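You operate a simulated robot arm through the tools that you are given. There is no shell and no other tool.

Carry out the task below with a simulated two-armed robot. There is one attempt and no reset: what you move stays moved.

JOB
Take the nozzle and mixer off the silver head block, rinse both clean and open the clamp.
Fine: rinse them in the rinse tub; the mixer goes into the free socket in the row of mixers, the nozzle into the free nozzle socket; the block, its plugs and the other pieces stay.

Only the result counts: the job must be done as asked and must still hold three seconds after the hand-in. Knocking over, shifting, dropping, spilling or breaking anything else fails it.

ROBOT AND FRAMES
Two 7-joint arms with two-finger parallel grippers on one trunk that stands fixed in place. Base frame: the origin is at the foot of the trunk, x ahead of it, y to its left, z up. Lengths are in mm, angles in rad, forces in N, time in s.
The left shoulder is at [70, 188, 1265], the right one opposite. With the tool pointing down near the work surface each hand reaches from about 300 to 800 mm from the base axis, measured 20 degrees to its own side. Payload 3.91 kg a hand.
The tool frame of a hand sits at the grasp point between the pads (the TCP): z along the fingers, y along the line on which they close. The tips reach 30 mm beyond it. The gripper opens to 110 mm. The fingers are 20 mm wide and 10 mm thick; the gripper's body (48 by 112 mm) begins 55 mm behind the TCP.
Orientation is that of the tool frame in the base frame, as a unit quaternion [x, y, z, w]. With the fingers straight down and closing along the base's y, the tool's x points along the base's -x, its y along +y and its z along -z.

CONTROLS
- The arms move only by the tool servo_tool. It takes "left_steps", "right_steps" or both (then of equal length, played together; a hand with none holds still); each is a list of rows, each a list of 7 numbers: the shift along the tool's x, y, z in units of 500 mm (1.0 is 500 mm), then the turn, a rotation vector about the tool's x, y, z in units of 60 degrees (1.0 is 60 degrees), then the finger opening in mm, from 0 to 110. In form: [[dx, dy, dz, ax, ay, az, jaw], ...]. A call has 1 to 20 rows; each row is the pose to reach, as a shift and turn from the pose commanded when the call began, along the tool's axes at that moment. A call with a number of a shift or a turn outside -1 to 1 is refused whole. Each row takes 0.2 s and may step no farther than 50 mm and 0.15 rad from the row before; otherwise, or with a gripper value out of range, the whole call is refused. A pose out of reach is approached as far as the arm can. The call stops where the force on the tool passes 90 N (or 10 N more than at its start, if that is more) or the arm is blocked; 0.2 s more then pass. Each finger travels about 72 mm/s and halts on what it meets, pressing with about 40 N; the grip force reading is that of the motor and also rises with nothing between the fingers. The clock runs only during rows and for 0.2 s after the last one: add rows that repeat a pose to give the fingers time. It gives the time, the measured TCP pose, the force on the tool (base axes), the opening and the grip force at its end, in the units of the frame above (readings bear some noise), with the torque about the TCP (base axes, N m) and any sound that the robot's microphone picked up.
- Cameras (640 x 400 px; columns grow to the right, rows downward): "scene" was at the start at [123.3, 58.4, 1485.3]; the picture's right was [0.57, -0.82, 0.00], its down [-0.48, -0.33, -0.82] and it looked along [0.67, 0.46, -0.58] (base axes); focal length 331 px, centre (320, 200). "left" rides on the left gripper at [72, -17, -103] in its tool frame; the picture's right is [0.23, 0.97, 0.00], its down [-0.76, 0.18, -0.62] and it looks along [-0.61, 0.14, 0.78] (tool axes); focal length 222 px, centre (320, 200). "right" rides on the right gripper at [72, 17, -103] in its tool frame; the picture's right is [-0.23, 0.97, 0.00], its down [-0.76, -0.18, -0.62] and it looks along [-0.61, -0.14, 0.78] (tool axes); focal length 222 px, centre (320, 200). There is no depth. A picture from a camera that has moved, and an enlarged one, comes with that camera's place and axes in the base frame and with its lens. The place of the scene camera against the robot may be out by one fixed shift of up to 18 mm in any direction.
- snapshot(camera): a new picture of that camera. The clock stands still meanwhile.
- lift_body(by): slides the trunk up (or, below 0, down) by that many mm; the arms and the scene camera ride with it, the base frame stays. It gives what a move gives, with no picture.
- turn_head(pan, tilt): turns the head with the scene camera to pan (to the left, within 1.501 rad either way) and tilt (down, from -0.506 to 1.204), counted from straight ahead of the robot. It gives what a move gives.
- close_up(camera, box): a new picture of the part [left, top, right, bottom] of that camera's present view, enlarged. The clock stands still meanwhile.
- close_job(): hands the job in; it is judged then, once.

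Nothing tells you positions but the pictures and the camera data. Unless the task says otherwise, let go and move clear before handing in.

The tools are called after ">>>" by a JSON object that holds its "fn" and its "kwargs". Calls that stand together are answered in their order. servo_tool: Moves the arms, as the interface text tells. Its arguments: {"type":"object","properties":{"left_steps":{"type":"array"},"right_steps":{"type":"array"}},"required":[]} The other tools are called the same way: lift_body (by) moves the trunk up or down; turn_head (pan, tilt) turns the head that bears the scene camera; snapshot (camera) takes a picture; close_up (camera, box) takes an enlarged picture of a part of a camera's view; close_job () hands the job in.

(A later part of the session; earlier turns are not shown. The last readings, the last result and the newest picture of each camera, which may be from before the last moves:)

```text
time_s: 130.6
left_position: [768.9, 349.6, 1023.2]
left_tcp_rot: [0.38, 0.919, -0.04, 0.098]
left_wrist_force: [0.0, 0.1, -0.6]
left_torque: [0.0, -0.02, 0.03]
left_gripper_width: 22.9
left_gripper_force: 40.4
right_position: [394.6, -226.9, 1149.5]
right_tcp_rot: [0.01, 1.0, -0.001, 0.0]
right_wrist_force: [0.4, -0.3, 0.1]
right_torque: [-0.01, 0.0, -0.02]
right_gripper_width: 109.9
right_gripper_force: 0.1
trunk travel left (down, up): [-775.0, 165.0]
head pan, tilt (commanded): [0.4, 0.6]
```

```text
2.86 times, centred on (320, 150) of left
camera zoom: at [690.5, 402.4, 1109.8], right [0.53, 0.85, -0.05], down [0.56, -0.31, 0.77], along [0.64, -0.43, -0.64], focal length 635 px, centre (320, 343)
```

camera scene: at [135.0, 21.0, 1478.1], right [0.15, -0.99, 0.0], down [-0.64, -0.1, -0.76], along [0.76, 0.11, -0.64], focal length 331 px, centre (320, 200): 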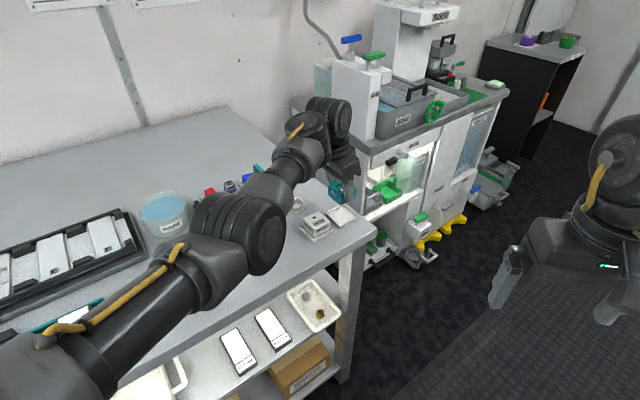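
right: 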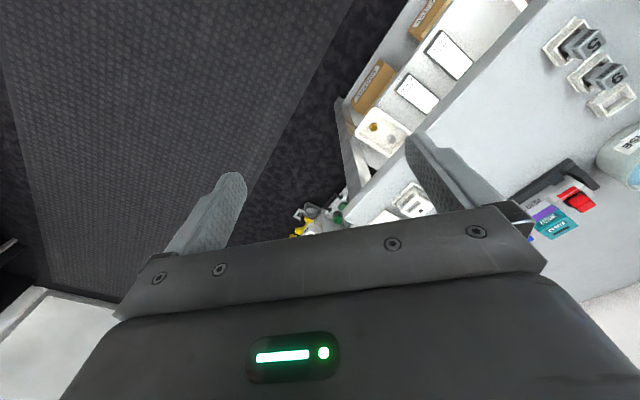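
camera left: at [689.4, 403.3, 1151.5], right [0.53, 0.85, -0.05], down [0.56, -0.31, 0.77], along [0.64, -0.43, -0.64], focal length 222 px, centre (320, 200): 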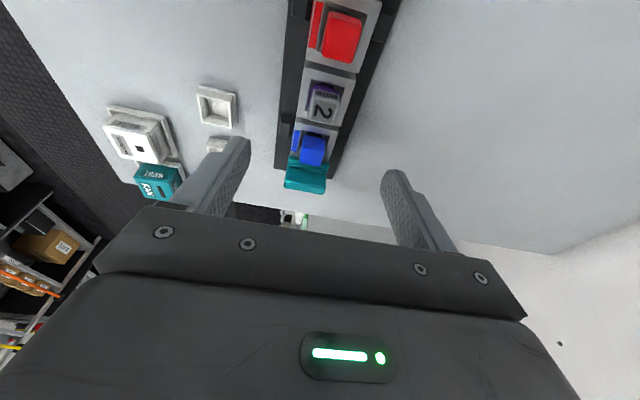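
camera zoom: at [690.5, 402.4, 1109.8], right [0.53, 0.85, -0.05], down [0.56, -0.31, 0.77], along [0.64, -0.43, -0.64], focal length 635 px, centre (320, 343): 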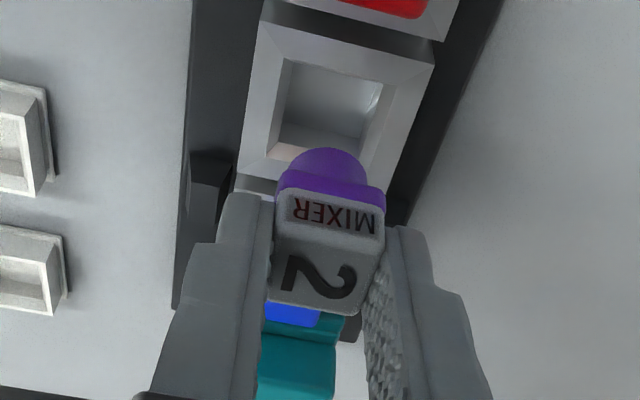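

The mixer is out: a grey cap with a purple body and round stem. I'll lift it, raise the trunk as I did for the first rinse, and carry it over the tub.

>>> {"fn": "servo_tool", "kwargs": {"left_steps": [[-0.0109, 0, -0.051, 0, 0, 0, 10], [-0.0218, 0, -0.102, 0, 0, 0, 10], [-0.0218, 0, -0.102, 0, 0, 0, 10]]}}

>>> {"fn": "lift_body", "kwargs": {"by": 150}}

>>> {"fn": "servo_tool", "kwargs": {"left_steps": [[0.065, 0.007, 0.032, 0, 0.05, 0, 10], [0.13, 0.015, 0.064, 0, 0.1, 0, 10], [0.195, 0.022, 0.096, 0, 0.15, 0, 10], [0.26, 0.029, 0.129, 0, 0.2, 0, 10], [0.325, 0.037, 0.161, 0, 0.2, 0, 10], [0.39, 0.044, 0.193, 0, 0.2, 0, 10], [0.39, 0.044, 0.193, 0, 0.2, 0, 10]]}}

>>> {"fn": "snapshot", "kwargs": {"camera": "left"}}

```text
time_s: 131.4
left_position: [769.9, 350.6, 1076.1]
left_tcp_rot: [0.38, 0.919, -0.039, 0.097]
left_wrist_force: [-0.4, -0.8, -1.0]
left_torque: [-0.03, -0.01, 0.03]
left_gripper_width: 22.9
left_gripper_force: 40.1
right_position: [395.8, -225.8, 1149.3]
right_tcp_rot: [0.01, 1.0, 0.0, 0.0]
right_wrist_force: [0.1, -0.7, 0.5]
right_torque: [0.02, -0.02, 0.02]
right_gripper_width: 110.0
right_gripper_force: 0.0
trunk travel left (down, up): [-775.0, 165.0]
head pan, tilt (commanded): [0.4, 0.6]
```

```text
time_s: 133.2
left_position: [769.4, 348.7, 1227.7]
left_tcp_rot: [0.38, 0.919, -0.038, 0.096]
left_wrist_force: [0.3, 0.9, -1.1]
left_torque: [0.04, 0.01, 0.0]
left_gripper_width: 22.5
left_gripper_force: 40.1
right_position: [394.9, -225.8, 1299.0]
right_tcp_rot: [0.011, 1.0, -0.001, 0.0]
right_wrist_force: [0.0, 0.0, 0.1]
right_torque: [-0.01, -0.01, 0.0]
right_gripper_width: 110.1
right_gripper_force: 0.1
trunk travel left (down, up): [-925.0, 15.0]
head pan, tilt (commanded): [0.4, 0.6]
```

```text
time_s: 134.8
left_position: [664.2, 484.7, 1094.4]
left_tcp_rot: [0.383, 0.924, 0.002, 0.001]
left_wrist_force: [0.2, -0.3, 0.1]
left_torque: [-0.01, 0.01, -0.02]
left_gripper_width: 23.1
left_gripper_force: 39.9
right_position: [395.1, -227.1, 1299.0]
right_tcp_rot: [0.011, 1.0, 0.0, 0.0]
right_wrist_force: [-0.3, -0.3, 0.0]
right_torque: [0.03, 0.0, -0.01]
right_gripper_width: 110.1
right_gripper_force: 0.1
trunk travel left (down, up): [-925.0, 15.0]
head pan, tilt (commanded): [0.4, 0.6]
```

```text
taken
camera left: at [600.6, 524.5, 1197.6], right [0.53, 0.85, 0.0], down [0.66, -0.41, 0.62], along [0.53, -0.33, -0.78], focal length 222 px, centre (320, 200)
```

left: 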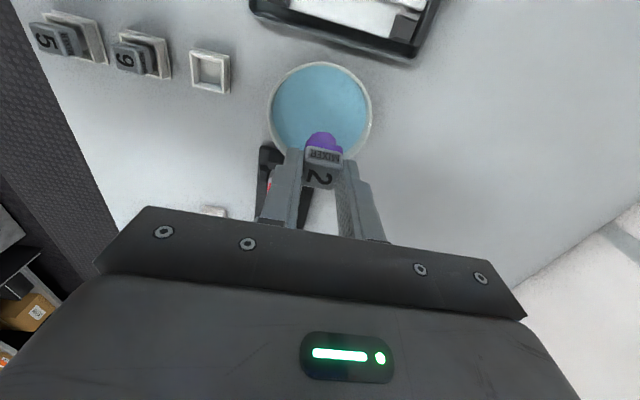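

The mixer hangs centred over the tub. I'll dip it fully (TCP z≈952), swish and dwell.

>>> {"fn": "servo_tool", "kwargs": {"left_steps": [[-0.004, 0, 0.08, 0, 0, 0, 10], [-0.007, 0, 0.16, 0, 0, 0, 10], [-0.007, 0, 0.23, 0, 0, 0, 10], [-0.007, 0, 0.27, 0, 0, 0, 10], [-0.007, 0, 0.285, 0, 0, 0, 10], [0.008, 0, 0.285, 0, 0, 0, 10], [-0.007, 0, 0.285, 0, 0, 0, 10], [-0.022, 0, 0.285, 0, 0, 0, 10], [-0.007, 0, 0.285, 0, 0, 0, 10], [-0.007, 0.015, 0.285, 0, 0, 0, 10], [-0.007, 0, 0.285, 0, 0, 0, 10], [-0.007, -0.015, 0.285, 0, 0, 0, 10], [-0.007, 0, 0.285, 0, 0, 0, 10], [-0.007, 0, 0.285, 0, 0, 0, 10], [-0.007, 0, 0.285, 0, 0, 0, 10], [-0.007, 0, 0.285, 0, 0, 0, 10], [-0.007, 0, 0.285, 0, 0, 0, 10], [-0.007, 0, 0.285, 0, 0, 0, 10]]}}

>>> {"fn": "close_up", "kwargs": {"camera": "left", "box": [230, 70, 410, 240]}}

>>> {"fn": "servo_tool", "kwargs": {"left_steps": [[0, 0, -0.04, 0, 0, 0, 10], [0, 0, -0.08, 0, 0, 0, 10], [0, 0, -0.13, 0, 0, 0, 10], [0, 0, -0.16, 0, 0, 0, 10], [0, 0, -0.16, 0, 0, 0, 10]]}}

>>> {"fn": "close_up", "kwargs": {"camera": "left", "box": [230, 70, 410, 240]}}

>>> {"fn": "close_up", "kwargs": {"camera": "scene", "box": [200, 150, 328, 250]}}

```text
time_s: 138.6
left_position: [660.0, 481.8, 955.2]
left_tcp_rot: [0.382, 0.924, 0.003, 0.002]
left_wrist_force: [5.8, -2.9, 26.9]
left_torque: [-0.11, -0.31, -0.04]
left_gripper_width: 22.8
left_gripper_force: 39.7
left hand out of reach, approached as far as the arm can: row 5, 8, 9, 10, 11, 13, 14, 15, 16, 17, 18
right_position: [391.6, -230.9, 1298.6]
right_tcp_rot: [0.011, 1.0, 0.001, 0.002]
right_wrist_force: [-0.2, 0.7, -0.2]
right_torque: [0.0, -0.04, 0.0]
right_gripper_width: 110.0
right_gripper_force: 0.1
trunk travel left (down, up): [-925.0, 15.0]
head pan, tilt (commanded): [0.4, 0.6]
```

```text
2.35 times, centred on (320, 155) of left
camera zoom: at [596.1, 520.3, 1059.3], right [0.53, 0.85, 0.01], down [0.66, -0.41, 0.63], along [0.53, -0.33, -0.78], focal length 523 px, centre (320, 306)
```

zoom: 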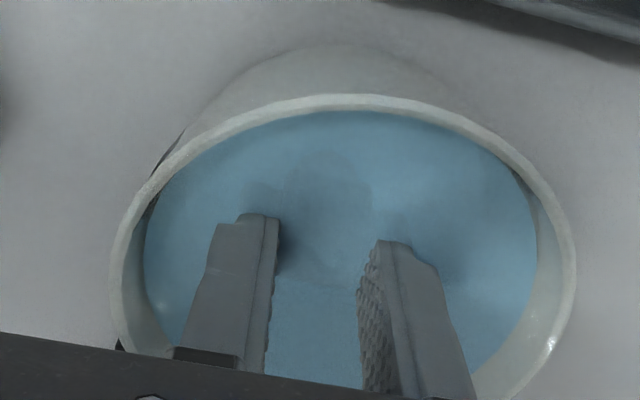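

```text
time_s: 139.8
left_position: [660.8, 483.1, 1031.6]
left_tcp_rot: [0.381, 0.924, 0.001, 0.0]
left_wrist_force: [0.9, 0.2, -0.8]
left_torque: [0.01, 0.01, 0.0]
left_gripper_width: 22.8
left_gripper_force: 39.8
right_position: [395.2, -226.5, 1299.5]
right_tcp_rot: [0.011, 1.0, -0.001, 0.0]
right_wrist_force: [0.8, -0.2, 0.4]
right_torque: [-0.01, -0.01, -0.01]
right_gripper_width: 109.9
right_gripper_force: 0.0
trunk travel left (down, up): [-925.0, 15.0]
head pan, tilt (commanded): [0.4, 0.6]
```

```text
2.35 times, centred on (320, 155) of left
camera zoom: at [596.3, 523.2, 1134.7], right [0.53, 0.85, 0.0], down [0.66, -0.41, 0.62], along [0.53, -0.33, -0.78], focal length 523 px, centre (320, 306)
```

zoom: 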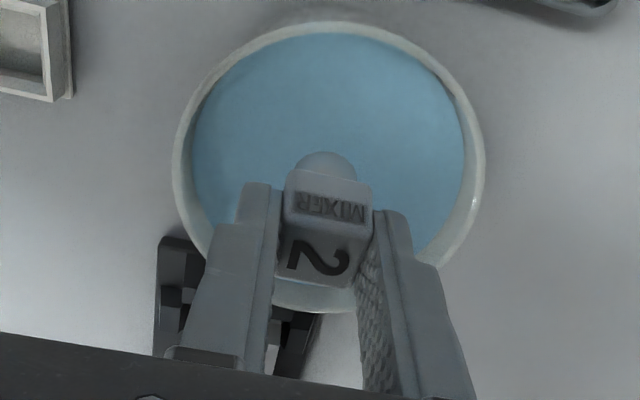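

```text
4.00 times, centred on (264, 200) of scene
camera zoom: at [132.2, 42.9, 1636.7], right [0.39, -0.92, 0.0], down [-0.52, -0.22, -0.82], along [0.76, 0.32, -0.57], focal length 1323 px, centre (544, 200)
```

zoom: 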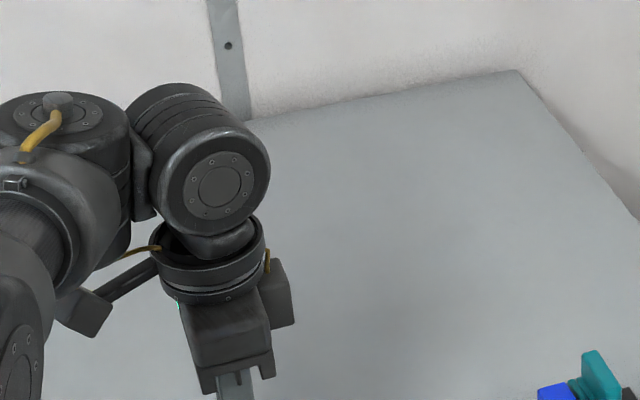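

The mixer is clean; it pressed lightly on the tub floor, but the tub is still at the same place (665, 484). Next is the free mixer socket near (573, 395); I'll test whether the arm can come in that close in this posture, staying high.

>>> {"fn": "servo_tool", "kwargs": {"left_steps": [[0, 0, -0.04, 0, 0, 0, 10], [0.0, -0.06, -0.04, 0, 0, 0, 10], [0.0, -0.12, -0.04, 0, 0, 0, 10], [0.0, -0.18, -0.04, 0, 0, 0, 10], [0.0, -0.23, -0.04, 0, 0, 0, 10], [0.0, -0.23, -0.04, 0, 0, 0, 10]]}}

>>> {"fn": "turn_head", "kwargs": {"pan": 0.75, "tilt": 0.6}}

>>> {"fn": "snapshot", "kwargs": {"camera": "scene"}}

```text
time_s: 140.6
left_position: [641.7, 421.3, 1050.6]
left_tcp_rot: [0.412, 0.911, 0.013, 0.018]
left_wrist_force: [7.3, 29.8, -236.0]
left_torque: [-13.23, -16.38, -2.62]
left_gripper_width: 22.9
left_gripper_force: 40.1
left hand out of reach, approached as far as the arm can: row 3
right_position: [395.9, -230.2, 1299.2]
right_tcp_rot: [0.01, 1.0, 0.001, 0.001]
right_wrist_force: [-0.1, -0.8, 0.8]
right_torque: [0.01, 0.0, -0.01]
right_gripper_width: 109.9
right_gripper_force: 0.1
trunk travel left (down, up): [-925.0, 15.0]
head pan, tilt (commanded): [0.4, 0.6]
stopped in row 3 (left hand): the force on the tool passed its limit at 375 N (the readings are from after the stop); the commanded pose is now the measured one
```

```text
time_s: 141.4
left_position: [641.0, 423.5, 1048.0]
left_tcp_rot: [0.409, 0.912, 0.011, 0.018]
left_wrist_force: [7.2, -30.7, -204.5]
left_torque: [-4.31, -14.24, 1.97]
left_gripper_width: 22.9
left_gripper_force: 40.5
right_position: [394.0, -226.1, 1299.5]
right_tcp_rot: [0.01, 1.0, -0.001, 0.001]
right_wrist_force: [-0.5, 0.3, 0.1]
right_torque: [-0.03, -0.01, -0.01]
right_gripper_width: 110.1
right_gripper_force: 0.1
trunk travel left (down, up): [-925.0, 15.0]
head pan, tilt (commanded): [0.75, 0.6]
```

```text
taken
camera scene: at [115.7, 69.0, 1636.7], right [0.68, -0.73, 0.0], down [-0.41, -0.39, -0.82], along [0.6, 0.56, -0.57], focal length 331 px, centre (320, 200)
```

scene: 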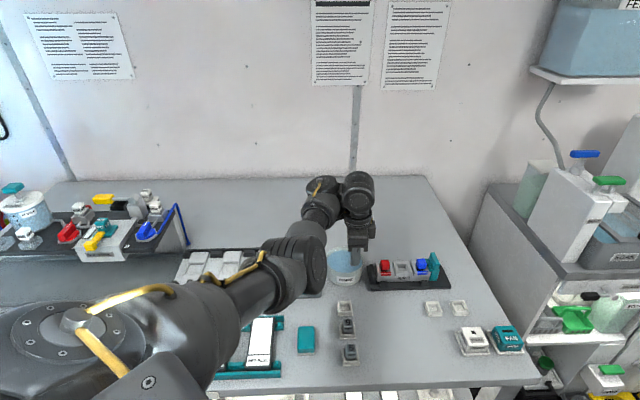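

The hand is being pressed by the arm's own elbow: it folded upward and self-contact occurred. I'll immediately return toward the tub side, where the arm was free.

>>> {"fn": "servo_tool", "kwargs": {"left_steps": [[0.01, 0.02, 0, 0, 0, 0, 10], [0.03, 0.05, 0, 0, 0, 0, 10], [0.05, 0.08, 0, 0, 0, 0, 10], [0.065, 0.108, 0, 0, 0, 0, 10], [0.065, 0.108, 0, 0, 0, 0, 10]]}}

>>> {"fn": "snapshot", "kwargs": {"camera": "scene"}}

>>> {"fn": "snapshot", "kwargs": {"camera": "left"}}

```text
time_s: 141.7
left_position: [640.9, 425.4, 1048.3]
left_tcp_rot: [0.41, 0.912, 0.012, 0.02]
left_wrist_force: [7.2, -1.4, -72.9]
left_torque: [-2.72, -4.32, -0.21]
left_gripper_width: 22.7
left_gripper_force: 40.1
right_position: [395.0, -225.0, 1300.6]
right_tcp_rot: [0.011, 1.0, 0.0, 0.001]
right_wrist_force: [-0.5, -0.2, -0.3]
right_torque: [0.03, 0.01, -0.01]
right_gripper_width: 110.0
right_gripper_force: 0.0
trunk travel left (down, up): [-925.0, 15.0]
head pan, tilt (commanded): [0.75, 0.6]
stopped in row 1 (left hand): the force on the tool passed its limit at 256 N (the readings are from after the stop); the commanded pose is now the measured one
```

```text
taken
camera scene: at [115.5, 69.3, 1636.7], right [0.68, -0.73, 0.0], down [-0.41, -0.39, -0.82], along [0.6, 0.56, -0.57], focal length 331 px, centre (320, 200)
```

scene: 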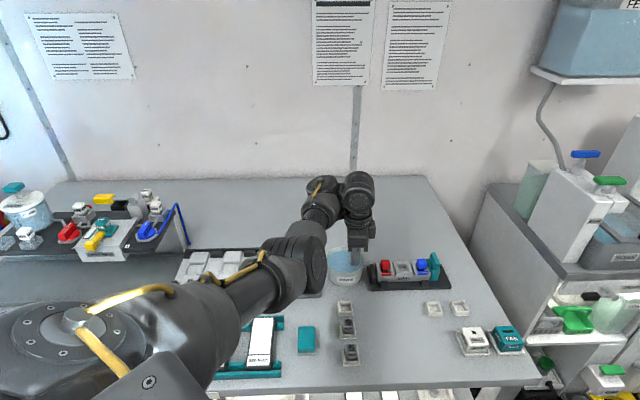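

```text
taken
camera left: at [574.9, 466.9, 1149.5], right [0.58, 0.82, 0.03], down [0.61, -0.45, 0.65], along [0.54, -0.35, -0.76], focal length 222 px, centre (320, 200)
```

left: 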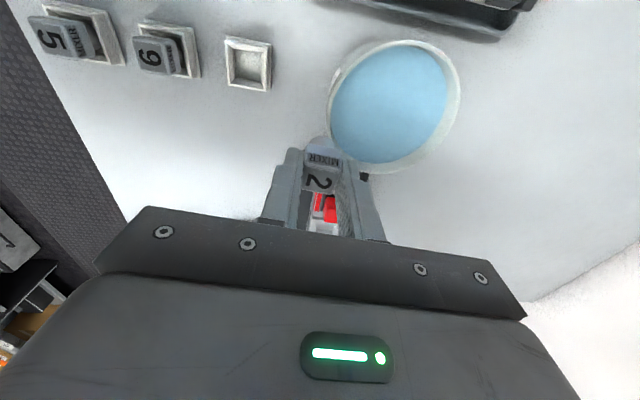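

>>> {"fn": "close_up", "kwargs": {"camera": "scene", "box": [230, 160, 400, 300]}}

```text
2.86 times, centred on (315, 230) of scene
camera zoom: at [115.5, 69.3, 1636.7], right [0.68, -0.73, 0.0], down [-0.41, -0.39, -0.82], along [0.6, 0.56, -0.57], focal length 945 px, centre (334, 114)
```

zoom: 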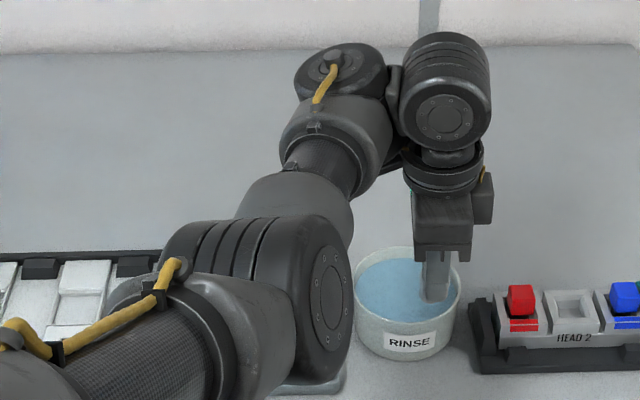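

The torque shows the contact is exactly at the wrist camera, pressed from above by the forearm. Opening the wrist angle, by swinging the fingers toward the block with the wrist held in place, should relieve it.

>>> {"fn": "servo_tool", "kwargs": {"left_steps": [[-0.0123, 0, 0, 0, -0.025, 0, 10], [-0.0246, 0, -0.0006, 0, -0.05, 0, 10], [-0.0368, 0, -0.0015, 0, -0.075, 0, 10], [-0.0491, 0, -0.0026, 0, -0.1, 0, 10], [-0.0735, 0, -0.0058, 0, -0.15, 0, 10], [-0.0977, 0, -0.0103, 0, -0.2, 0, 10]]}}

>>> {"fn": "close_up", "kwargs": {"camera": "scene", "box": [230, 160, 400, 300]}}

```text
time_s: 143.1
left_position: [671.1, 388.6, 1055.0]
left_tcp_rot: [0.408, 0.906, -0.029, 0.111]
left_wrist_force: [-1.4, -0.1, -0.2]
left_torque: [-0.01, 0.0, 0.02]
left_gripper_width: 22.8
left_gripper_force: 39.7
right_position: [395.2, -227.8, 1298.4]
right_tcp_rot: [0.01, 1.0, -0.001, 0.0]
right_wrist_force: [0.1, -0.5, -0.1]
right_torque: [-0.03, 0.02, -0.05]
right_gripper_width: 110.0
right_gripper_force: 0.0
trunk travel left (down, up): [-925.0, 15.0]
head pan, tilt (commanded): [0.75, 0.6]
```

```text
2.86 times, centred on (315, 230) of scene
camera zoom: at [115.8, 68.4, 1636.7], right [0.68, -0.73, 0.0], down [-0.41, -0.39, -0.82], along [0.6, 0.56, -0.57], focal length 945 px, centre (334, 114)
```

zoom: 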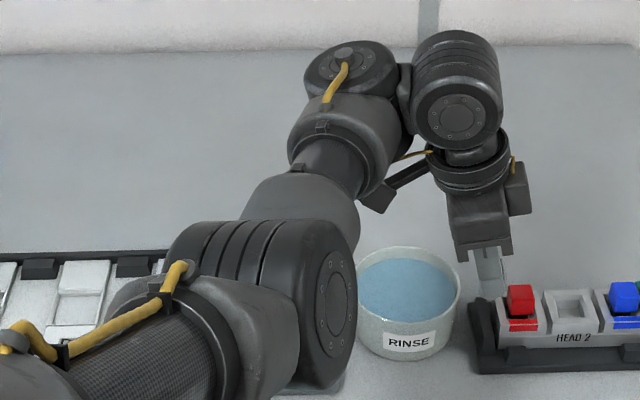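

I'm free again, and the mixer is still firmly held. The camera must be kept away from the forearm, so I'll go outward and up, level the tool, then turn the hand to yaw 135° so the camera is on the far side.

>>> {"fn": "servo_tool", "kwargs": {"left_steps": [[-0.02, 0.025, -0.03, 0, 0, 0, 10], [-0.045, 0.06, -0.06, 0.01, 0.05, 0, 10], [-0.071, 0.093, -0.093, 0.02, 0.11, 0, 10], [-0.071, 0.093, -0.093, 0.03, 0.17, 0, 10], [-0.071, 0.093, -0.093, 0.0377, 0.2205, 0, 10], [-0.071, 0.093, -0.093, 0.0377, 0.2205, 0, 10]]}}

>>> {"fn": "servo_tool", "kwargs": {"left_steps": [[0, 0, 0, 0, 0, 0.125, 10], [0, 0, 0, 0, 0, 0.25, 10], [0, 0, 0, 0, 0, 0.375, 10], [0, 0, 0, 0, 0, 0.5, 10], [0, 0, 0, 0, 0, 0.6, 10], [0, 0, 0, 0, 0, 0.6, 10]]}}

>>> {"fn": "snapshot", "kwargs": {"camera": "scene"}}

```text
time_s: 144.4
left_position: [720.5, 400.9, 1110.2]
left_tcp_rot: [0.412, 0.911, 0.001, -0.002]
left_wrist_force: [1.0, 0.2, -0.4]
left_torque: [-0.01, 0.03, 0.0]
left_gripper_width: 23.0
left_gripper_force: 40.1
right_position: [394.8, -226.4, 1299.1]
right_tcp_rot: [0.01, 1.0, -0.001, 0.001]
right_wrist_force: [0.0, 0.5, -0.1]
right_torque: [0.01, 0.02, -0.01]
right_gripper_width: 109.9
right_gripper_force: 0.1
trunk travel left (down, up): [-925.0, 15.0]
head pan, tilt (commanded): [0.75, 0.6]
```

```text
time_s: 145.8
left_position: [721.9, 400.8, 1110.0]
left_tcp_rot: [0.673, 0.74, 0.0, -0.002]
left_wrist_force: [0.2, -0.2, -0.2]
left_torque: [0.0, 0.01, 0.02]
left_gripper_width: 22.9
left_gripper_force: 40.1
right_position: [394.4, -225.4, 1299.5]
right_tcp_rot: [0.011, 1.0, -0.001, 0.001]
right_wrist_force: [-0.9, 0.3, 0.3]
right_torque: [0.01, -0.01, 0.04]
right_gripper_width: 110.0
right_gripper_force: 0.1
trunk travel left (down, up): [-925.0, 15.0]
head pan, tilt (commanded): [0.75, 0.6]
```

```text
taken
camera scene: at [115.6, 68.8, 1636.7], right [0.68, -0.73, 0.0], down [-0.41, -0.39, -0.82], along [0.6, 0.56, -0.57], focal length 331 px, centre (320, 200)
```

scene: 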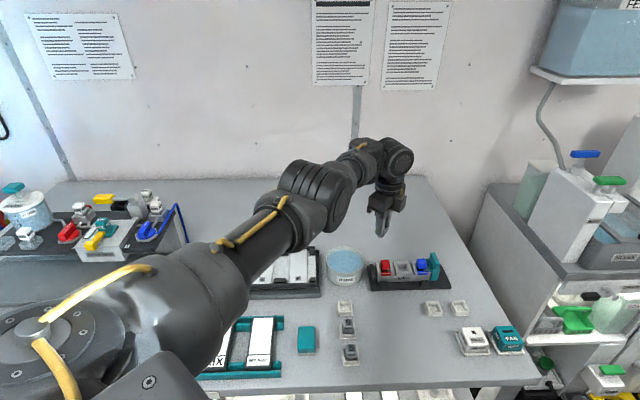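

Yaw 85° with no trouble. I'll continue to 135°.

>>> {"fn": "servo_tool", "kwargs": {"left_steps": [[0, 0, 0, 0, 0, 0.12, 10], [0, 0, 0, 0, 0, 0.24, 10], [0, 0, 0, 0, 0, 0.36, 10], [0, 0, 0, 0, 0, 0.48, 10], [0, 0, 0, 0, 0, 0.6, 10], [0, 0, 0, 0, 0, 0.72, 10], [0, 0, 0, 0, 0, 0.84, 10], [0, 0, 0, 0, 0, 0.84, 10]]}}

>>> {"fn": "snapshot", "kwargs": {"camera": "scene"}}

>>> {"fn": "snapshot", "kwargs": {"camera": "left"}}

```text
time_s: 147.7
left_position: [721.1, 401.6, 1109.5]
left_tcp_rot: [0.924, 0.382, -0.002, -0.002]
left_wrist_force: [-0.2, -0.2, -0.6]
left_torque: [-0.01, 0.01, -0.01]
left_gripper_width: 22.9
left_gripper_force: 40.2
right_position: [394.8, -225.3, 1300.7]
right_tcp_rot: [0.011, 1.0, -0.001, 0.001]
right_wrist_force: [0.4, 0.1, 0.2]
right_torque: [0.02, -0.01, -0.01]
right_gripper_width: 109.8
right_gripper_force: 0.0
trunk travel left (down, up): [-925.0, 15.0]
head pan, tilt (commanded): [0.75, 0.6]
```

```text
taken
camera scene: at [115.7, 68.7, 1636.7], right [0.68, -0.73, 0.0], down [-0.41, -0.39, -0.82], along [0.6, 0.56, -0.57], focal length 331 px, centre (320, 200)
```

scene: 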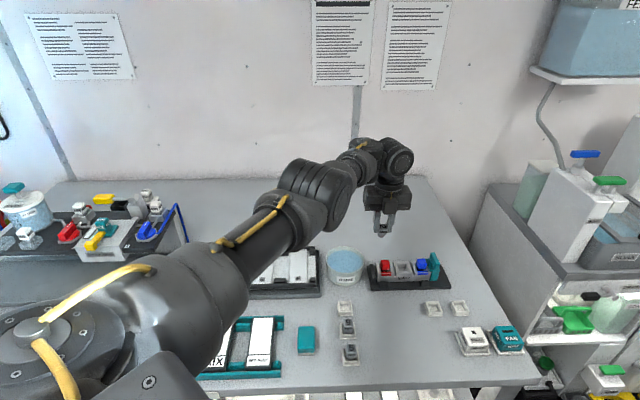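

```text
taken
camera left: at [760.4, 463.2, 1213.5], right [0.85, -0.53, 0.0], down [-0.41, -0.67, 0.62], along [-0.33, -0.53, -0.78], focal length 222 px, centre (320, 200)
```

left: 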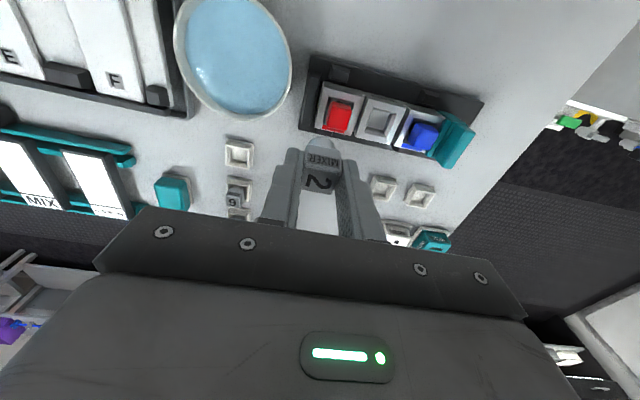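

Yaw 135° works; the camera now looks back over the table with the mixer row in view. I'll lean 12° so the mixer is upright and move in toward the socket gradually, checking for flags and forces.

>>> {"fn": "lift_body", "kwargs": {"by": 15}}

>>> {"fn": "servo_tool", "kwargs": {"left_steps": [[-0.025, -0.025, 0.03, 0, -0.05, 0, 10], [-0.05, -0.05, 0.07, 0, -0.1, 0, 10], [-0.075, -0.075, 0.11, 0, -0.15, 0, 10], [-0.099, -0.099, 0.15, 0, -0.2, 0, 10], [-0.099, -0.099, 0.15, 0, -0.2, 0, 10]]}}

>>> {"fn": "snapshot", "kwargs": {"camera": "left"}}

>>> {"fn": "close_up", "kwargs": {"camera": "scene", "box": [230, 120, 430, 270]}}

```text
time_s: 148.3
left_position: [721.3, 399.5, 1124.4]
left_tcp_rot: [0.924, 0.383, -0.003, -0.002]
left_wrist_force: [0.6, -0.6, -0.5]
left_torque: [-0.02, 0.01, 0.03]
left_gripper_width: 22.7
left_gripper_force: 40.0
right_position: [393.8, -226.3, 1315.4]
right_tcp_rot: [0.01, 1.0, -0.001, 0.001]
right_wrist_force: [0.0, 0.5, 0.3]
right_torque: [0.01, -0.01, 0.01]
right_gripper_width: 110.3
right_gripper_force: 0.1
trunk travel left (down, up): [-940.0, 0.0]
head pan, tilt (commanded): [0.75, 0.6]
```

```text
time_s: 149.5
left_position: [651.0, 399.7, 1050.9]
left_tcp_rot: [0.918, 0.381, -0.098, 0.038]
left_wrist_force: [-0.3, -0.3, -1.0]
left_torque: [-0.04, -0.01, 0.02]
left_gripper_width: 22.7
left_gripper_force: 39.9
right_position: [393.5, -227.4, 1315.1]
right_tcp_rot: [0.011, 1.0, -0.001, 0.0]
right_wrist_force: [0.7, -0.3, -0.3]
right_torque: [0.0, 0.0, 0.0]
right_gripper_width: 110.1
right_gripper_force: 0.1
trunk travel left (down, up): [-940.0, 0.0]
head pan, tilt (commanded): [0.75, 0.6]
```

```text
taken
camera left: at [703.7, 476.9, 1136.3], right [0.85, -0.53, -0.05], down [-0.31, -0.56, 0.77], along [-0.44, -0.63, -0.64], focal length 222 px, centre (320, 200)
```

left: 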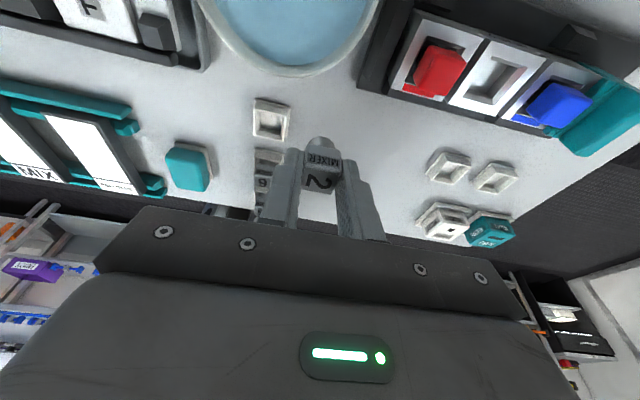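

```text
2.67 times, centred on (330, 195) of scene
camera zoom: at [115.4, 68.8, 1651.8], right [0.68, -0.73, 0.0], down [-0.41, -0.39, -0.82], along [0.6, 0.56, -0.57], focal length 882 px, centre (293, 213)
```

zoom: 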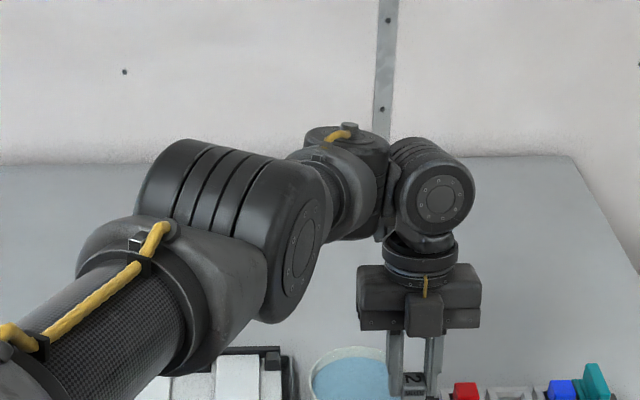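

All good here: mixer upright, wrist clear. I'll keep moving in and slightly down.

>>> {"fn": "servo_tool", "kwargs": {"left_steps": [[-0.0225, -0.0265, 0.0355, 0, 0, 0, 10], [-0.045, -0.053, 0.071, 0, 0, 0, 10], [-0.045, -0.053, 0.071, 0, 0, 0, 10]]}}

>>> {"fn": "close_up", "kwargs": {"camera": "left", "box": [200, 60, 400, 230]}}

>>> {"fn": "close_up", "kwargs": {"camera": "scene", "box": [230, 120, 430, 270]}}

```text
time_s: 150.3
left_position: [611.0, 396.1, 1018.3]
left_tcp_rot: [0.919, 0.381, -0.098, 0.038]
left_wrist_force: [-0.3, -0.5, -0.4]
left_torque: [-0.01, 0.02, -0.01]
left_gripper_width: 22.8
left_gripper_force: 39.4
right_position: [394.9, -226.7, 1314.0]
right_tcp_rot: [0.011, 1.0, -0.001, 0.0]
right_wrist_force: [-0.3, -0.3, 0.6]
right_torque: [0.0, 0.01, 0.01]
right_gripper_width: 109.8
right_gripper_force: 0.0
trunk travel left (down, up): [-940.0, 0.0]
head pan, tilt (commanded): [0.75, 0.6]
```

```text
2.35 times, centred on (300, 145) of left
camera zoom: at [664.8, 473.8, 1106.0], right [0.85, -0.53, -0.05], down [-0.31, -0.56, 0.77], along [-0.44, -0.63, -0.64], focal length 523 px, centre (367, 329)
```

zoom: 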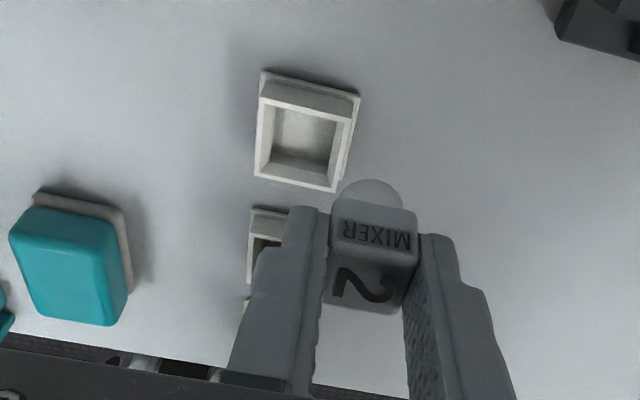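

```text
2.67 times, centred on (330, 195) of scene
camera zoom: at [115.9, 68.0, 1651.7], right [0.68, -0.73, 0.0], down [-0.41, -0.38, -0.83], along [0.6, 0.56, -0.56], focal length 882 px, centre (293, 213)
```

zoom: 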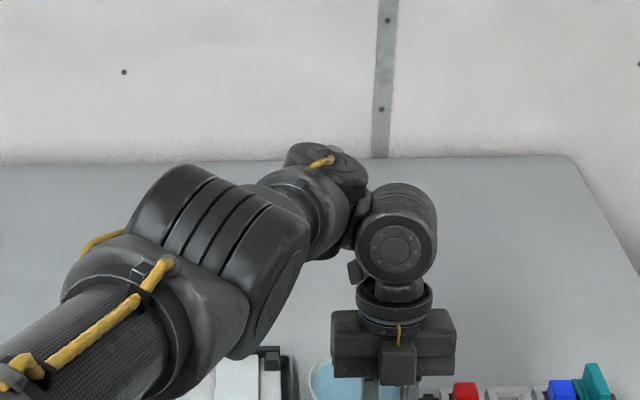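

The free mixer socket is visible: centre about (571.4, 395.2), 35 mm square, rim near z 916, aligned with the tool. I'll move over it with the mixer's bottom still about 30 mm above the rim.

>>> {"fn": "servo_tool", "kwargs": {"left_steps": [[-0.012, -0.018, 0.027, 0, 0, 0, 10], [-0.023, -0.036, 0.054, 0, 0, 0, 10], [-0.034, -0.054, 0.08, 0, 0, 0, 10], [-0.034, -0.054, 0.08, 0, 0, 0, 10]]}}

>>> {"fn": "close_up", "kwargs": {"camera": "left", "box": [220, 60, 400, 230]}}

>>> {"fn": "turn_head", "kwargs": {"pan": 0.55, "tilt": 0.8}}

>>> {"fn": "snapshot", "kwargs": {"camera": "scene"}}

```text
time_s: 151.3
left_position: [574.0, 398.4, 983.2]
left_tcp_rot: [0.919, 0.381, -0.098, 0.037]
left_wrist_force: [-0.1, -0.3, -0.4]
left_torque: [0.0, 0.03, -0.04]
left_gripper_width: 23.0
left_gripper_force: 39.8
left hand out of reach, approached as far as the arm can: row 2, 3
right_position: [394.5, -226.3, 1315.2]
right_tcp_rot: [0.01, 1.0, -0.001, 0.001]
right_wrist_force: [-0.3, 0.7, 1.3]
right_torque: [-0.04, 0.0, -0.01]
right_gripper_width: 110.2
right_gripper_force: 0.1
trunk travel left (down, up): [-940.0, 0.0]
head pan, tilt (commanded): [0.75, 0.6]
```

```text
2.35 times, centred on (310, 145) of left
camera zoom: at [626.7, 475.4, 1070.2], right [0.84, -0.53, -0.05], down [-0.31, -0.56, 0.77], along [-0.44, -0.63, -0.64], focal length 523 px, centre (344, 329)
```

zoom: 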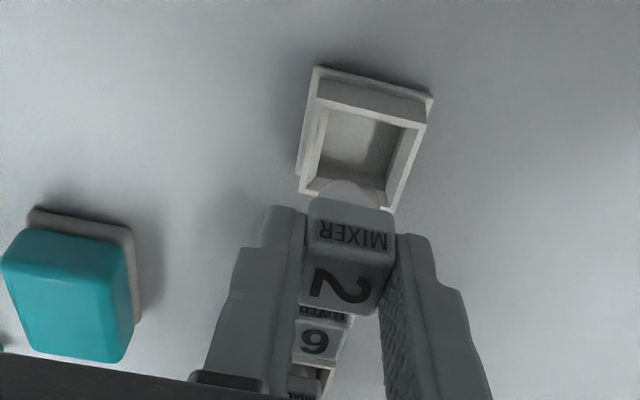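

```text
time_s: 152.0
left_position: [573.6, 399.1, 983.4]
left_tcp_rot: [0.92, 0.379, -0.097, 0.036]
left_wrist_force: [1.4, 0.0, -0.1]
left_torque: [-0.04, -0.01, 0.01]
left_gripper_width: 22.9
left_gripper_force: 39.7
right_position: [394.9, -226.3, 1315.0]
right_tcp_rot: [0.01, 1.0, 0.0, 0.0]
right_wrist_force: [-0.4, 0.4, 0.5]
right_torque: [0.02, 0.04, -0.01]
right_gripper_width: 110.0
right_gripper_force: 0.0
trunk travel left (down, up): [-940.0, 0.0]
head pan, tilt (commanded): [0.55, 0.799]
```

```text
taken
camera scene: at [119.2, 51.0, 1634.9], right [0.52, -0.85, 0.0], down [-0.61, -0.37, -0.7], along [0.59, 0.36, -0.72], focal length 331 px, centre (320, 200)
```

scene: 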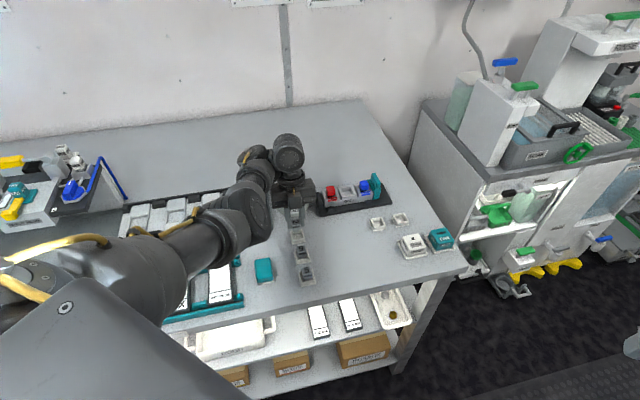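

Aligned to within about 1.5 mm. I'll correct and lower until the stem is just above the rim, then check from both cameras.

>>> {"fn": "servo_tool", "kwargs": {"left_steps": [[0.005, 0.0015, 0.02, 0, 0, 0, 10], [0.009, 0.003, 0.038, 0, 0, 0, 10], [0.013, 0.003, 0.0544, 0, 0, 0, 10], [0.013, 0.003, 0.0544, 0, 0, 0, 10]]}}

>>> {"fn": "close_up", "kwargs": {"camera": "left", "box": [260, 80, 380, 200]}}

>>> {"fn": "close_up", "kwargs": {"camera": "scene", "box": [262, 170, 342, 290]}}

```text
time_s: 153.0
left_position: [574.3, 398.6, 955.7]
left_tcp_rot: [0.918, 0.381, -0.098, 0.039]
left_wrist_force: [0.5, -0.2, -0.8]
left_torque: [0.0, 0.01, 0.02]
left_gripper_width: 23.0
left_gripper_force: 40.1
right_position: [394.6, -225.1, 1313.8]
right_tcp_rot: [0.01, 1.0, -0.001, 0.001]
right_wrist_force: [0.4, -0.5, 0.0]
right_torque: [-0.01, -0.02, 0.02]
right_gripper_width: 109.7
right_gripper_force: 0.0
trunk travel left (down, up): [-940.0, 0.0]
head pan, tilt (commanded): [0.55, 0.799]
```

```text
3.33 times, centred on (320, 140) of left
camera zoom: at [628.4, 475.6, 1042.8], right [0.85, -0.53, -0.05], down [-0.31, -0.56, 0.77], along [-0.44, -0.63, -0.64], focal length 740 px, centre (320, 400)
```

zoom: 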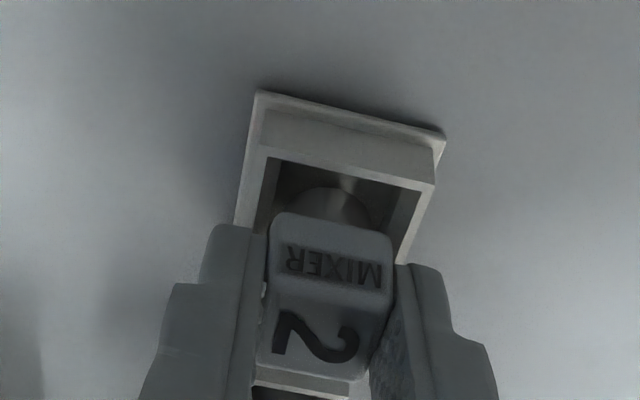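

```text
3.33 times, centred on (302, 230) of scene
camera zoom: at [119.8, 50.6, 1634.9], right [0.52, -0.85, 0.0], down [-0.61, -0.37, -0.7], along [0.59, 0.36, -0.72], focal length 1102 px, centre (380, 100)
```

zoom: 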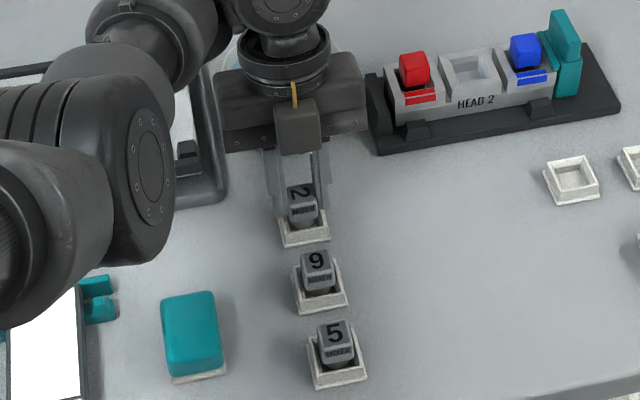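

By comparison with mixers 9 and 5, mixer 2 is centred and about 6 mm above its seated height. I'll lower 5 mm more, watching the force.

>>> {"fn": "servo_tool", "kwargs": {"left_steps": [[0.001, 0, 0.005, 0, 0, 0, 10], [0.0021, 0, 0.0098, 0, 0, 0, 10], [0.0021, 0, 0.0098, 0, 0, 0, 10]]}}

>>> {"fn": "close_up", "kwargs": {"camera": "left", "box": [260, 80, 380, 200]}}

>>> {"fn": "close_up", "kwargs": {"camera": "scene", "box": [280, 210, 328, 270]}}

```text
time_s: 153.8
left_position: [575.4, 399.9, 951.8]
left_tcp_rot: [0.918, 0.381, -0.099, 0.039]
left_wrist_force: [0.2, -0.5, 3.1]
left_torque: [0.0, -0.05, 0.0]
left_gripper_width: 22.8
left_gripper_force: 39.6
right_position: [394.0, -227.1, 1314.5]
right_tcp_rot: [0.011, 1.0, -0.001, 0.002]
right_wrist_force: [1.3, -0.1, -0.1]
right_torque: [-0.02, 0.0, -0.01]
right_gripper_width: 109.9
right_gripper_force: 0.1
trunk travel left (down, up): [-940.0, 0.0]
head pan, tilt (commanded): [0.55, 0.799]
```

```text
3.33 times, centred on (320, 140) of left
camera zoom: at [628.8, 475.5, 1038.7], right [0.85, -0.53, -0.05], down [-0.31, -0.56, 0.77], along [-0.44, -0.63, -0.64], focal length 740 px, centre (320, 400)
```

zoom: 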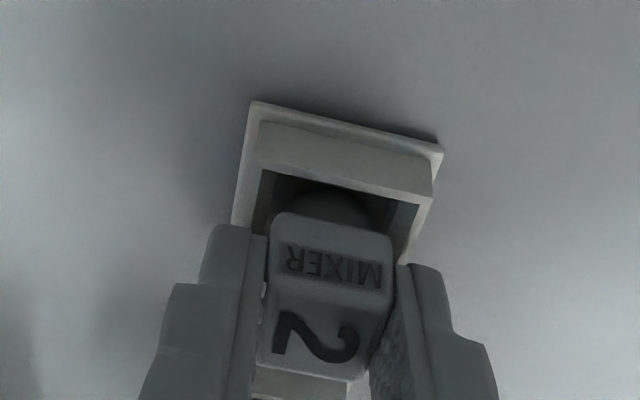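

```text
6.67 times, centred on (304, 240) of scene
camera zoom: at [119.4, 50.3, 1634.9], right [0.52, -0.85, 0.0], down [-0.61, -0.37, -0.7], along [0.59, 0.36, -0.72], focal length 2205 px, centre (427, -67)
```

zoom: 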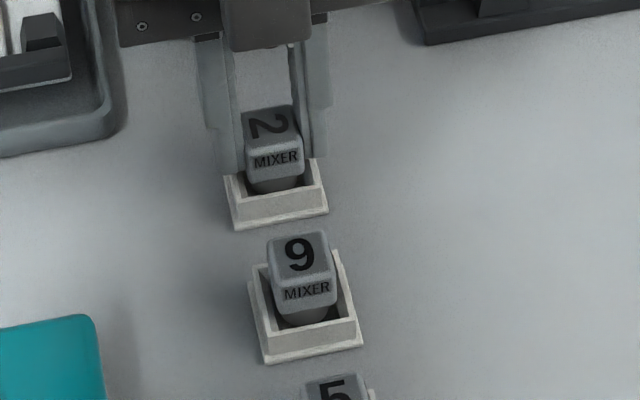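

Mixer 2 is at the same height in its socket as mixer 9, with a light touch reading. I'll open the fingers and rise straight up.

>>> {"fn": "servo_tool", "kwargs": {"left_steps": [[0, 0, 0, 0, 0, 0, 26], [0, 0, 0, 0, 0, 0, 32], [0, 0, 0, 0, 0, 0, 40], [0, 0, 0, 0, 0, 0, 44], [-0.0042, 0, -0.0196, 0, 0, 0, 44], [-0.0105, 0, -0.0488, 0, 0, 0, 44], [-0.0209, 0, -0.0976, 0, 0, 0, 50]]}}

>>> {"fn": "close_up", "kwargs": {"camera": "scene", "box": [280, 210, 328, 270]}}

>>> {"fn": "close_up", "kwargs": {"camera": "left", "box": [240, 40, 400, 200]}}

```text
time_s: 155.4
left_position: [580.7, 400.3, 998.3]
left_tcp_rot: [0.919, 0.381, -0.099, 0.038]
left_wrist_force: [0.7, -0.6, 0.4]
left_torque: [0.02, 0.02, -0.01]
left_gripper_width: 50.0
left_gripper_force: 0.1
left hand out of reach, approached as far as the arm can: row 7
right_position: [395.2, -228.4, 1314.6]
right_tcp_rot: [0.01, 1.0, -0.001, 0.0]
right_wrist_force: [-0.7, -0.5, 1.2]
right_torque: [0.03, 0.03, 0.01]
right_gripper_width: 110.0
right_gripper_force: 0.1
trunk travel left (down, up): [-940.0, 0.0]
head pan, tilt (commanded): [0.55, 0.799]
```

```text
6.67 times, centred on (304, 240) of scene
camera zoom: at [119.9, 48.7, 1634.9], right [0.52, -0.85, 0.0], down [-0.61, -0.37, -0.7], along [0.59, 0.36, -0.72], focal length 2205 px, centre (427, -67)
```

zoom: 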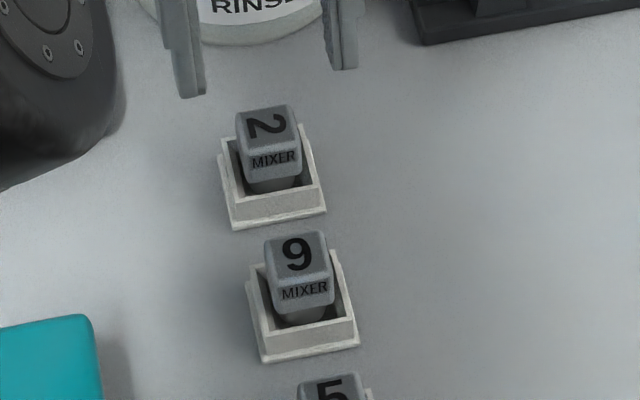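

```text
2.50 times, centred on (320, 120) of left
camera zoom: at [634.3, 476.9, 1084.3], right [0.85, -0.53, -0.05], down [-0.31, -0.56, 0.77], along [-0.44, -0.63, -0.64], focal length 555 px, centre (320, 400)
```

zoom: 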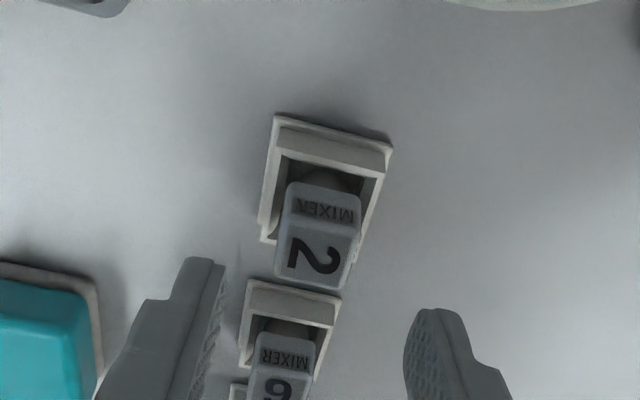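

Mixer 2 is seated in the free socket. Now the clamp: I'll look closely at the teal lever to understand how it opens.

>>> {"fn": "close_up", "kwargs": {"camera": "scene", "box": [340, 160, 400, 210]}}

>>> {"fn": "close_up", "kwargs": {"camera": "scene", "box": [355, 165, 391, 195]}}

>>> {"fn": "snapshot", "kwargs": {"camera": "left"}}

```text
8.00 times, centred on (370, 185) of scene
camera zoom: at [119.9, 48.7, 1634.9], right [0.52, -0.85, 0.0], down [-0.61, -0.37, -0.7], along [0.59, 0.36, -0.72], focal length 2646 px, centre (-80, 320)
```

zoom: 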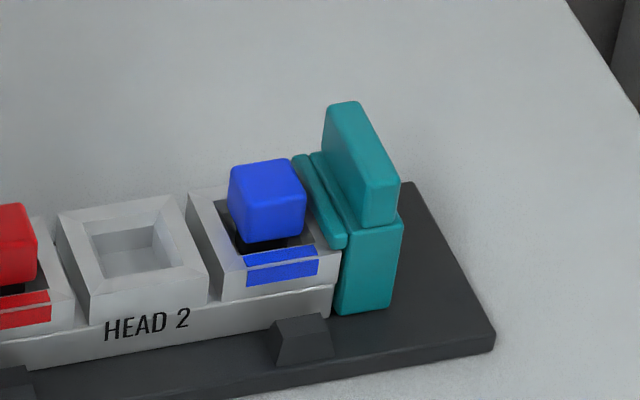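

```text
13.33 times, centred on (373, 180) of scene
camera zoom: at [119.9, 48.7, 1634.9], right [0.52, -0.85, 0.0], down [-0.61, -0.37, -0.7], along [0.59, 0.36, -0.72], focal length 4409 px, centre (-387, 467)
```

zoom: 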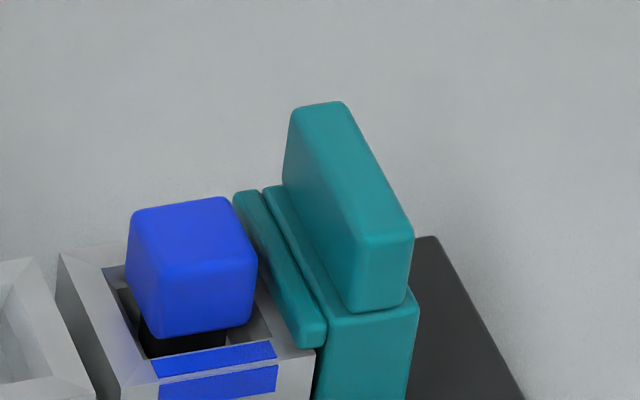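

```text
taken
camera left: at [634.3, 476.9, 1084.3], right [0.85, -0.53, -0.05], down [-0.31, -0.56, 0.77], along [-0.44, -0.63, -0.64], focal length 222 px, centre (320, 200)
```

left: 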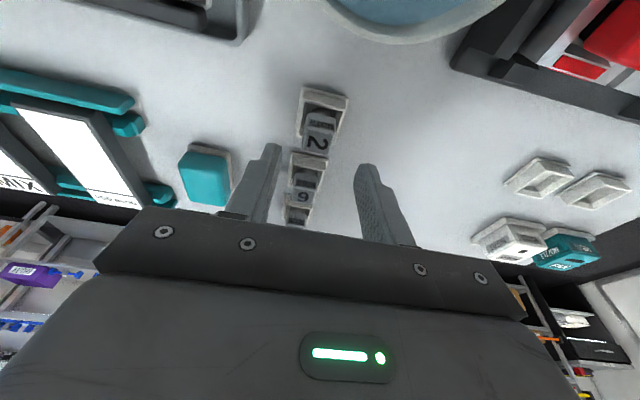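

The clamp is a teal carriage hooked over the block's end, with an upright handle plate and free track beyond it, so it should open by sliding (or tipping) outward along the tray. I'll leave the mixers, rising outward and levelling the tool.

>>> {"fn": "servo_tool", "kwargs": {"left_steps": [[0.023, 0.055, -0.022, 0, 0, 0, 50], [0.047, 0.111, -0.045, 0, 0.03, 0, 50], [0.04, 0.163, -0.1, 0, 0.08, 0, 50], [0.032, 0.215, -0.158, 0, 0.14, 0, 50], [0.025, 0.266, -0.215, 0, 0.2, 0, 50], [0.025, 0.266, -0.215, 0, 0.2, 0, 50]]}}

>>> {"fn": "snapshot", "kwargs": {"camera": "left"}}

>>> {"fn": "close_up", "kwargs": {"camera": "scene", "box": [270, 200, 350, 290]}}

```text
time_s: 156.8
left_position: [702.3, 331.5, 1102.1]
left_tcp_rot: [0.924, 0.383, -0.002, -0.001]
left_wrist_force: [-0.1, 0.3, 0.9]
left_torque: [-0.04, 0.01, -0.01]
left_gripper_width: 50.1
left_gripper_force: 0.0
right_position: [395.0, -227.1, 1316.0]
right_tcp_rot: [0.011, 1.0, -0.001, 0.002]
right_wrist_force: [-0.3, 0.8, 0.7]
right_torque: [0.03, -0.01, 0.04]
right_gripper_width: 109.9
right_gripper_force: 0.1
trunk travel left (down, up): [-940.0, 0.0]
head pan, tilt (commanded): [0.55, 0.799]
```

```text
taken
camera left: at [740.8, 393.8, 1204.6], right [0.85, -0.53, 0.0], down [-0.41, -0.67, 0.62], along [-0.33, -0.53, -0.78], focal length 222 px, centre (320, 200)
```

left: 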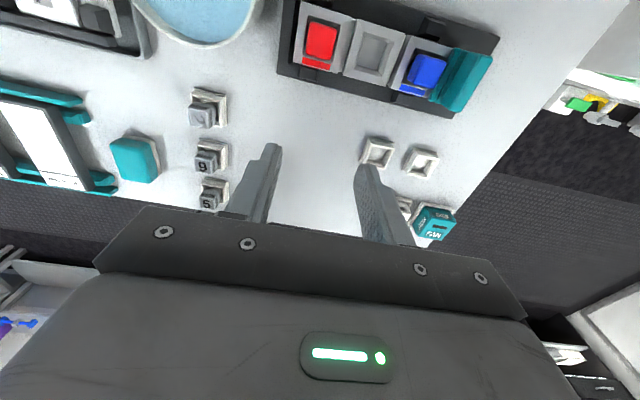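

```text
4.44 times, centred on (310, 245) of scene
camera zoom: at [119.6, 50.8, 1634.9], right [0.52, -0.85, 0.0], down [-0.61, -0.37, -0.7], along [0.59, 0.36, -0.72], focal length 1470 px, centre (364, 0)
```

zoom: 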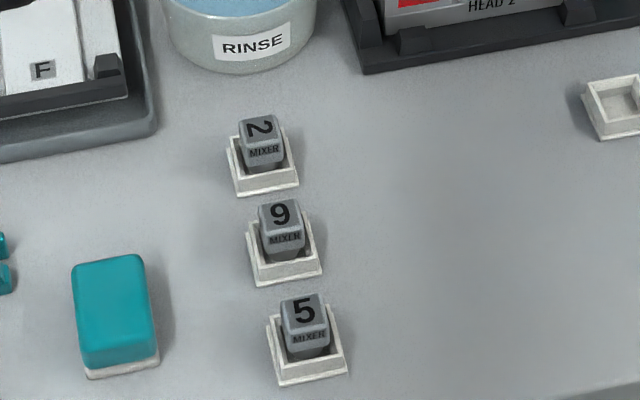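

All three mixers stand properly in their row. I'll lean the tool so the fingers point away from the robot and move toward the clamp handle, still high.

>>> {"fn": "servo_tool", "kwargs": {"left_steps": [[0.013, 0.035, -0.04, 0, 0.083, 0, 50], [0.026, 0.07, -0.08, 0, 0.166, 0, 50], [0.039, 0.105, -0.096, 0, 0.25, 0, 50], [0.052, 0.14, -0.096, 0, 0.333, 0, 50], [0.052, 0.14, -0.096, 0, 0.333, 0, 50]]}}

>>> {"fn": "lift_body", "kwargs": {"by": -100}}

>>> {"fn": "snapshot", "kwargs": {"camera": "left"}}

```text
time_s: 158.0
left_position: [768.9, 298.6, 1145.5]
left_tcp_rot: [0.91, 0.377, 0.16, -0.067]
left_wrist_force: [0.3, -0.6, -0.4]
left_torque: [-0.02, -0.02, 0.02]
left_gripper_width: 50.2
left_gripper_force: 0.0
right_position: [394.3, -226.6, 1315.1]
right_tcp_rot: [0.011, 1.0, -0.001, 0.001]
right_wrist_force: [-0.6, -0.8, -0.3]
right_torque: [0.0, 0.03, -0.05]
right_gripper_width: 110.0
right_gripper_force: 0.1
trunk travel left (down, up): [-940.0, 0.0]
head pan, tilt (commanded): [0.55, 0.799]
```

```text
time_s: 159.3
left_position: [768.1, 300.9, 1045.3]
left_tcp_rot: [0.91, 0.377, 0.159, -0.068]
left_wrist_force: [-0.2, 0.1, -0.3]
left_torque: [0.03, 0.0, 0.0]
left_gripper_width: 50.1
left_gripper_force: 0.0
right_position: [395.3, -226.1, 1215.0]
right_tcp_rot: [0.01, 1.0, -0.001, 0.001]
right_wrist_force: [0.1, -1.1, -0.1]
right_torque: [-0.04, -0.01, -0.02]
right_gripper_width: 110.0
right_gripper_force: 0.0
trunk travel left (down, up): [-840.0, 100.0]
head pan, tilt (commanded): [0.55, 0.799]
```

```text
taken
camera left: at [779.8, 334.8, 1168.1], right [0.84, -0.54, 0.07], down [-0.53, -0.78, 0.33], along [-0.12, -0.31, -0.94], focal length 222 px, centre (320, 200)
```

left: 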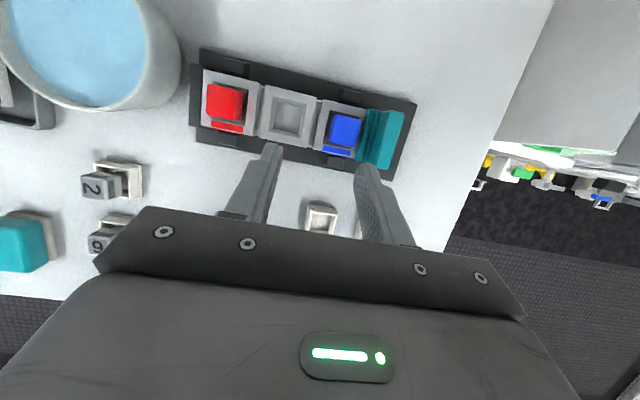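

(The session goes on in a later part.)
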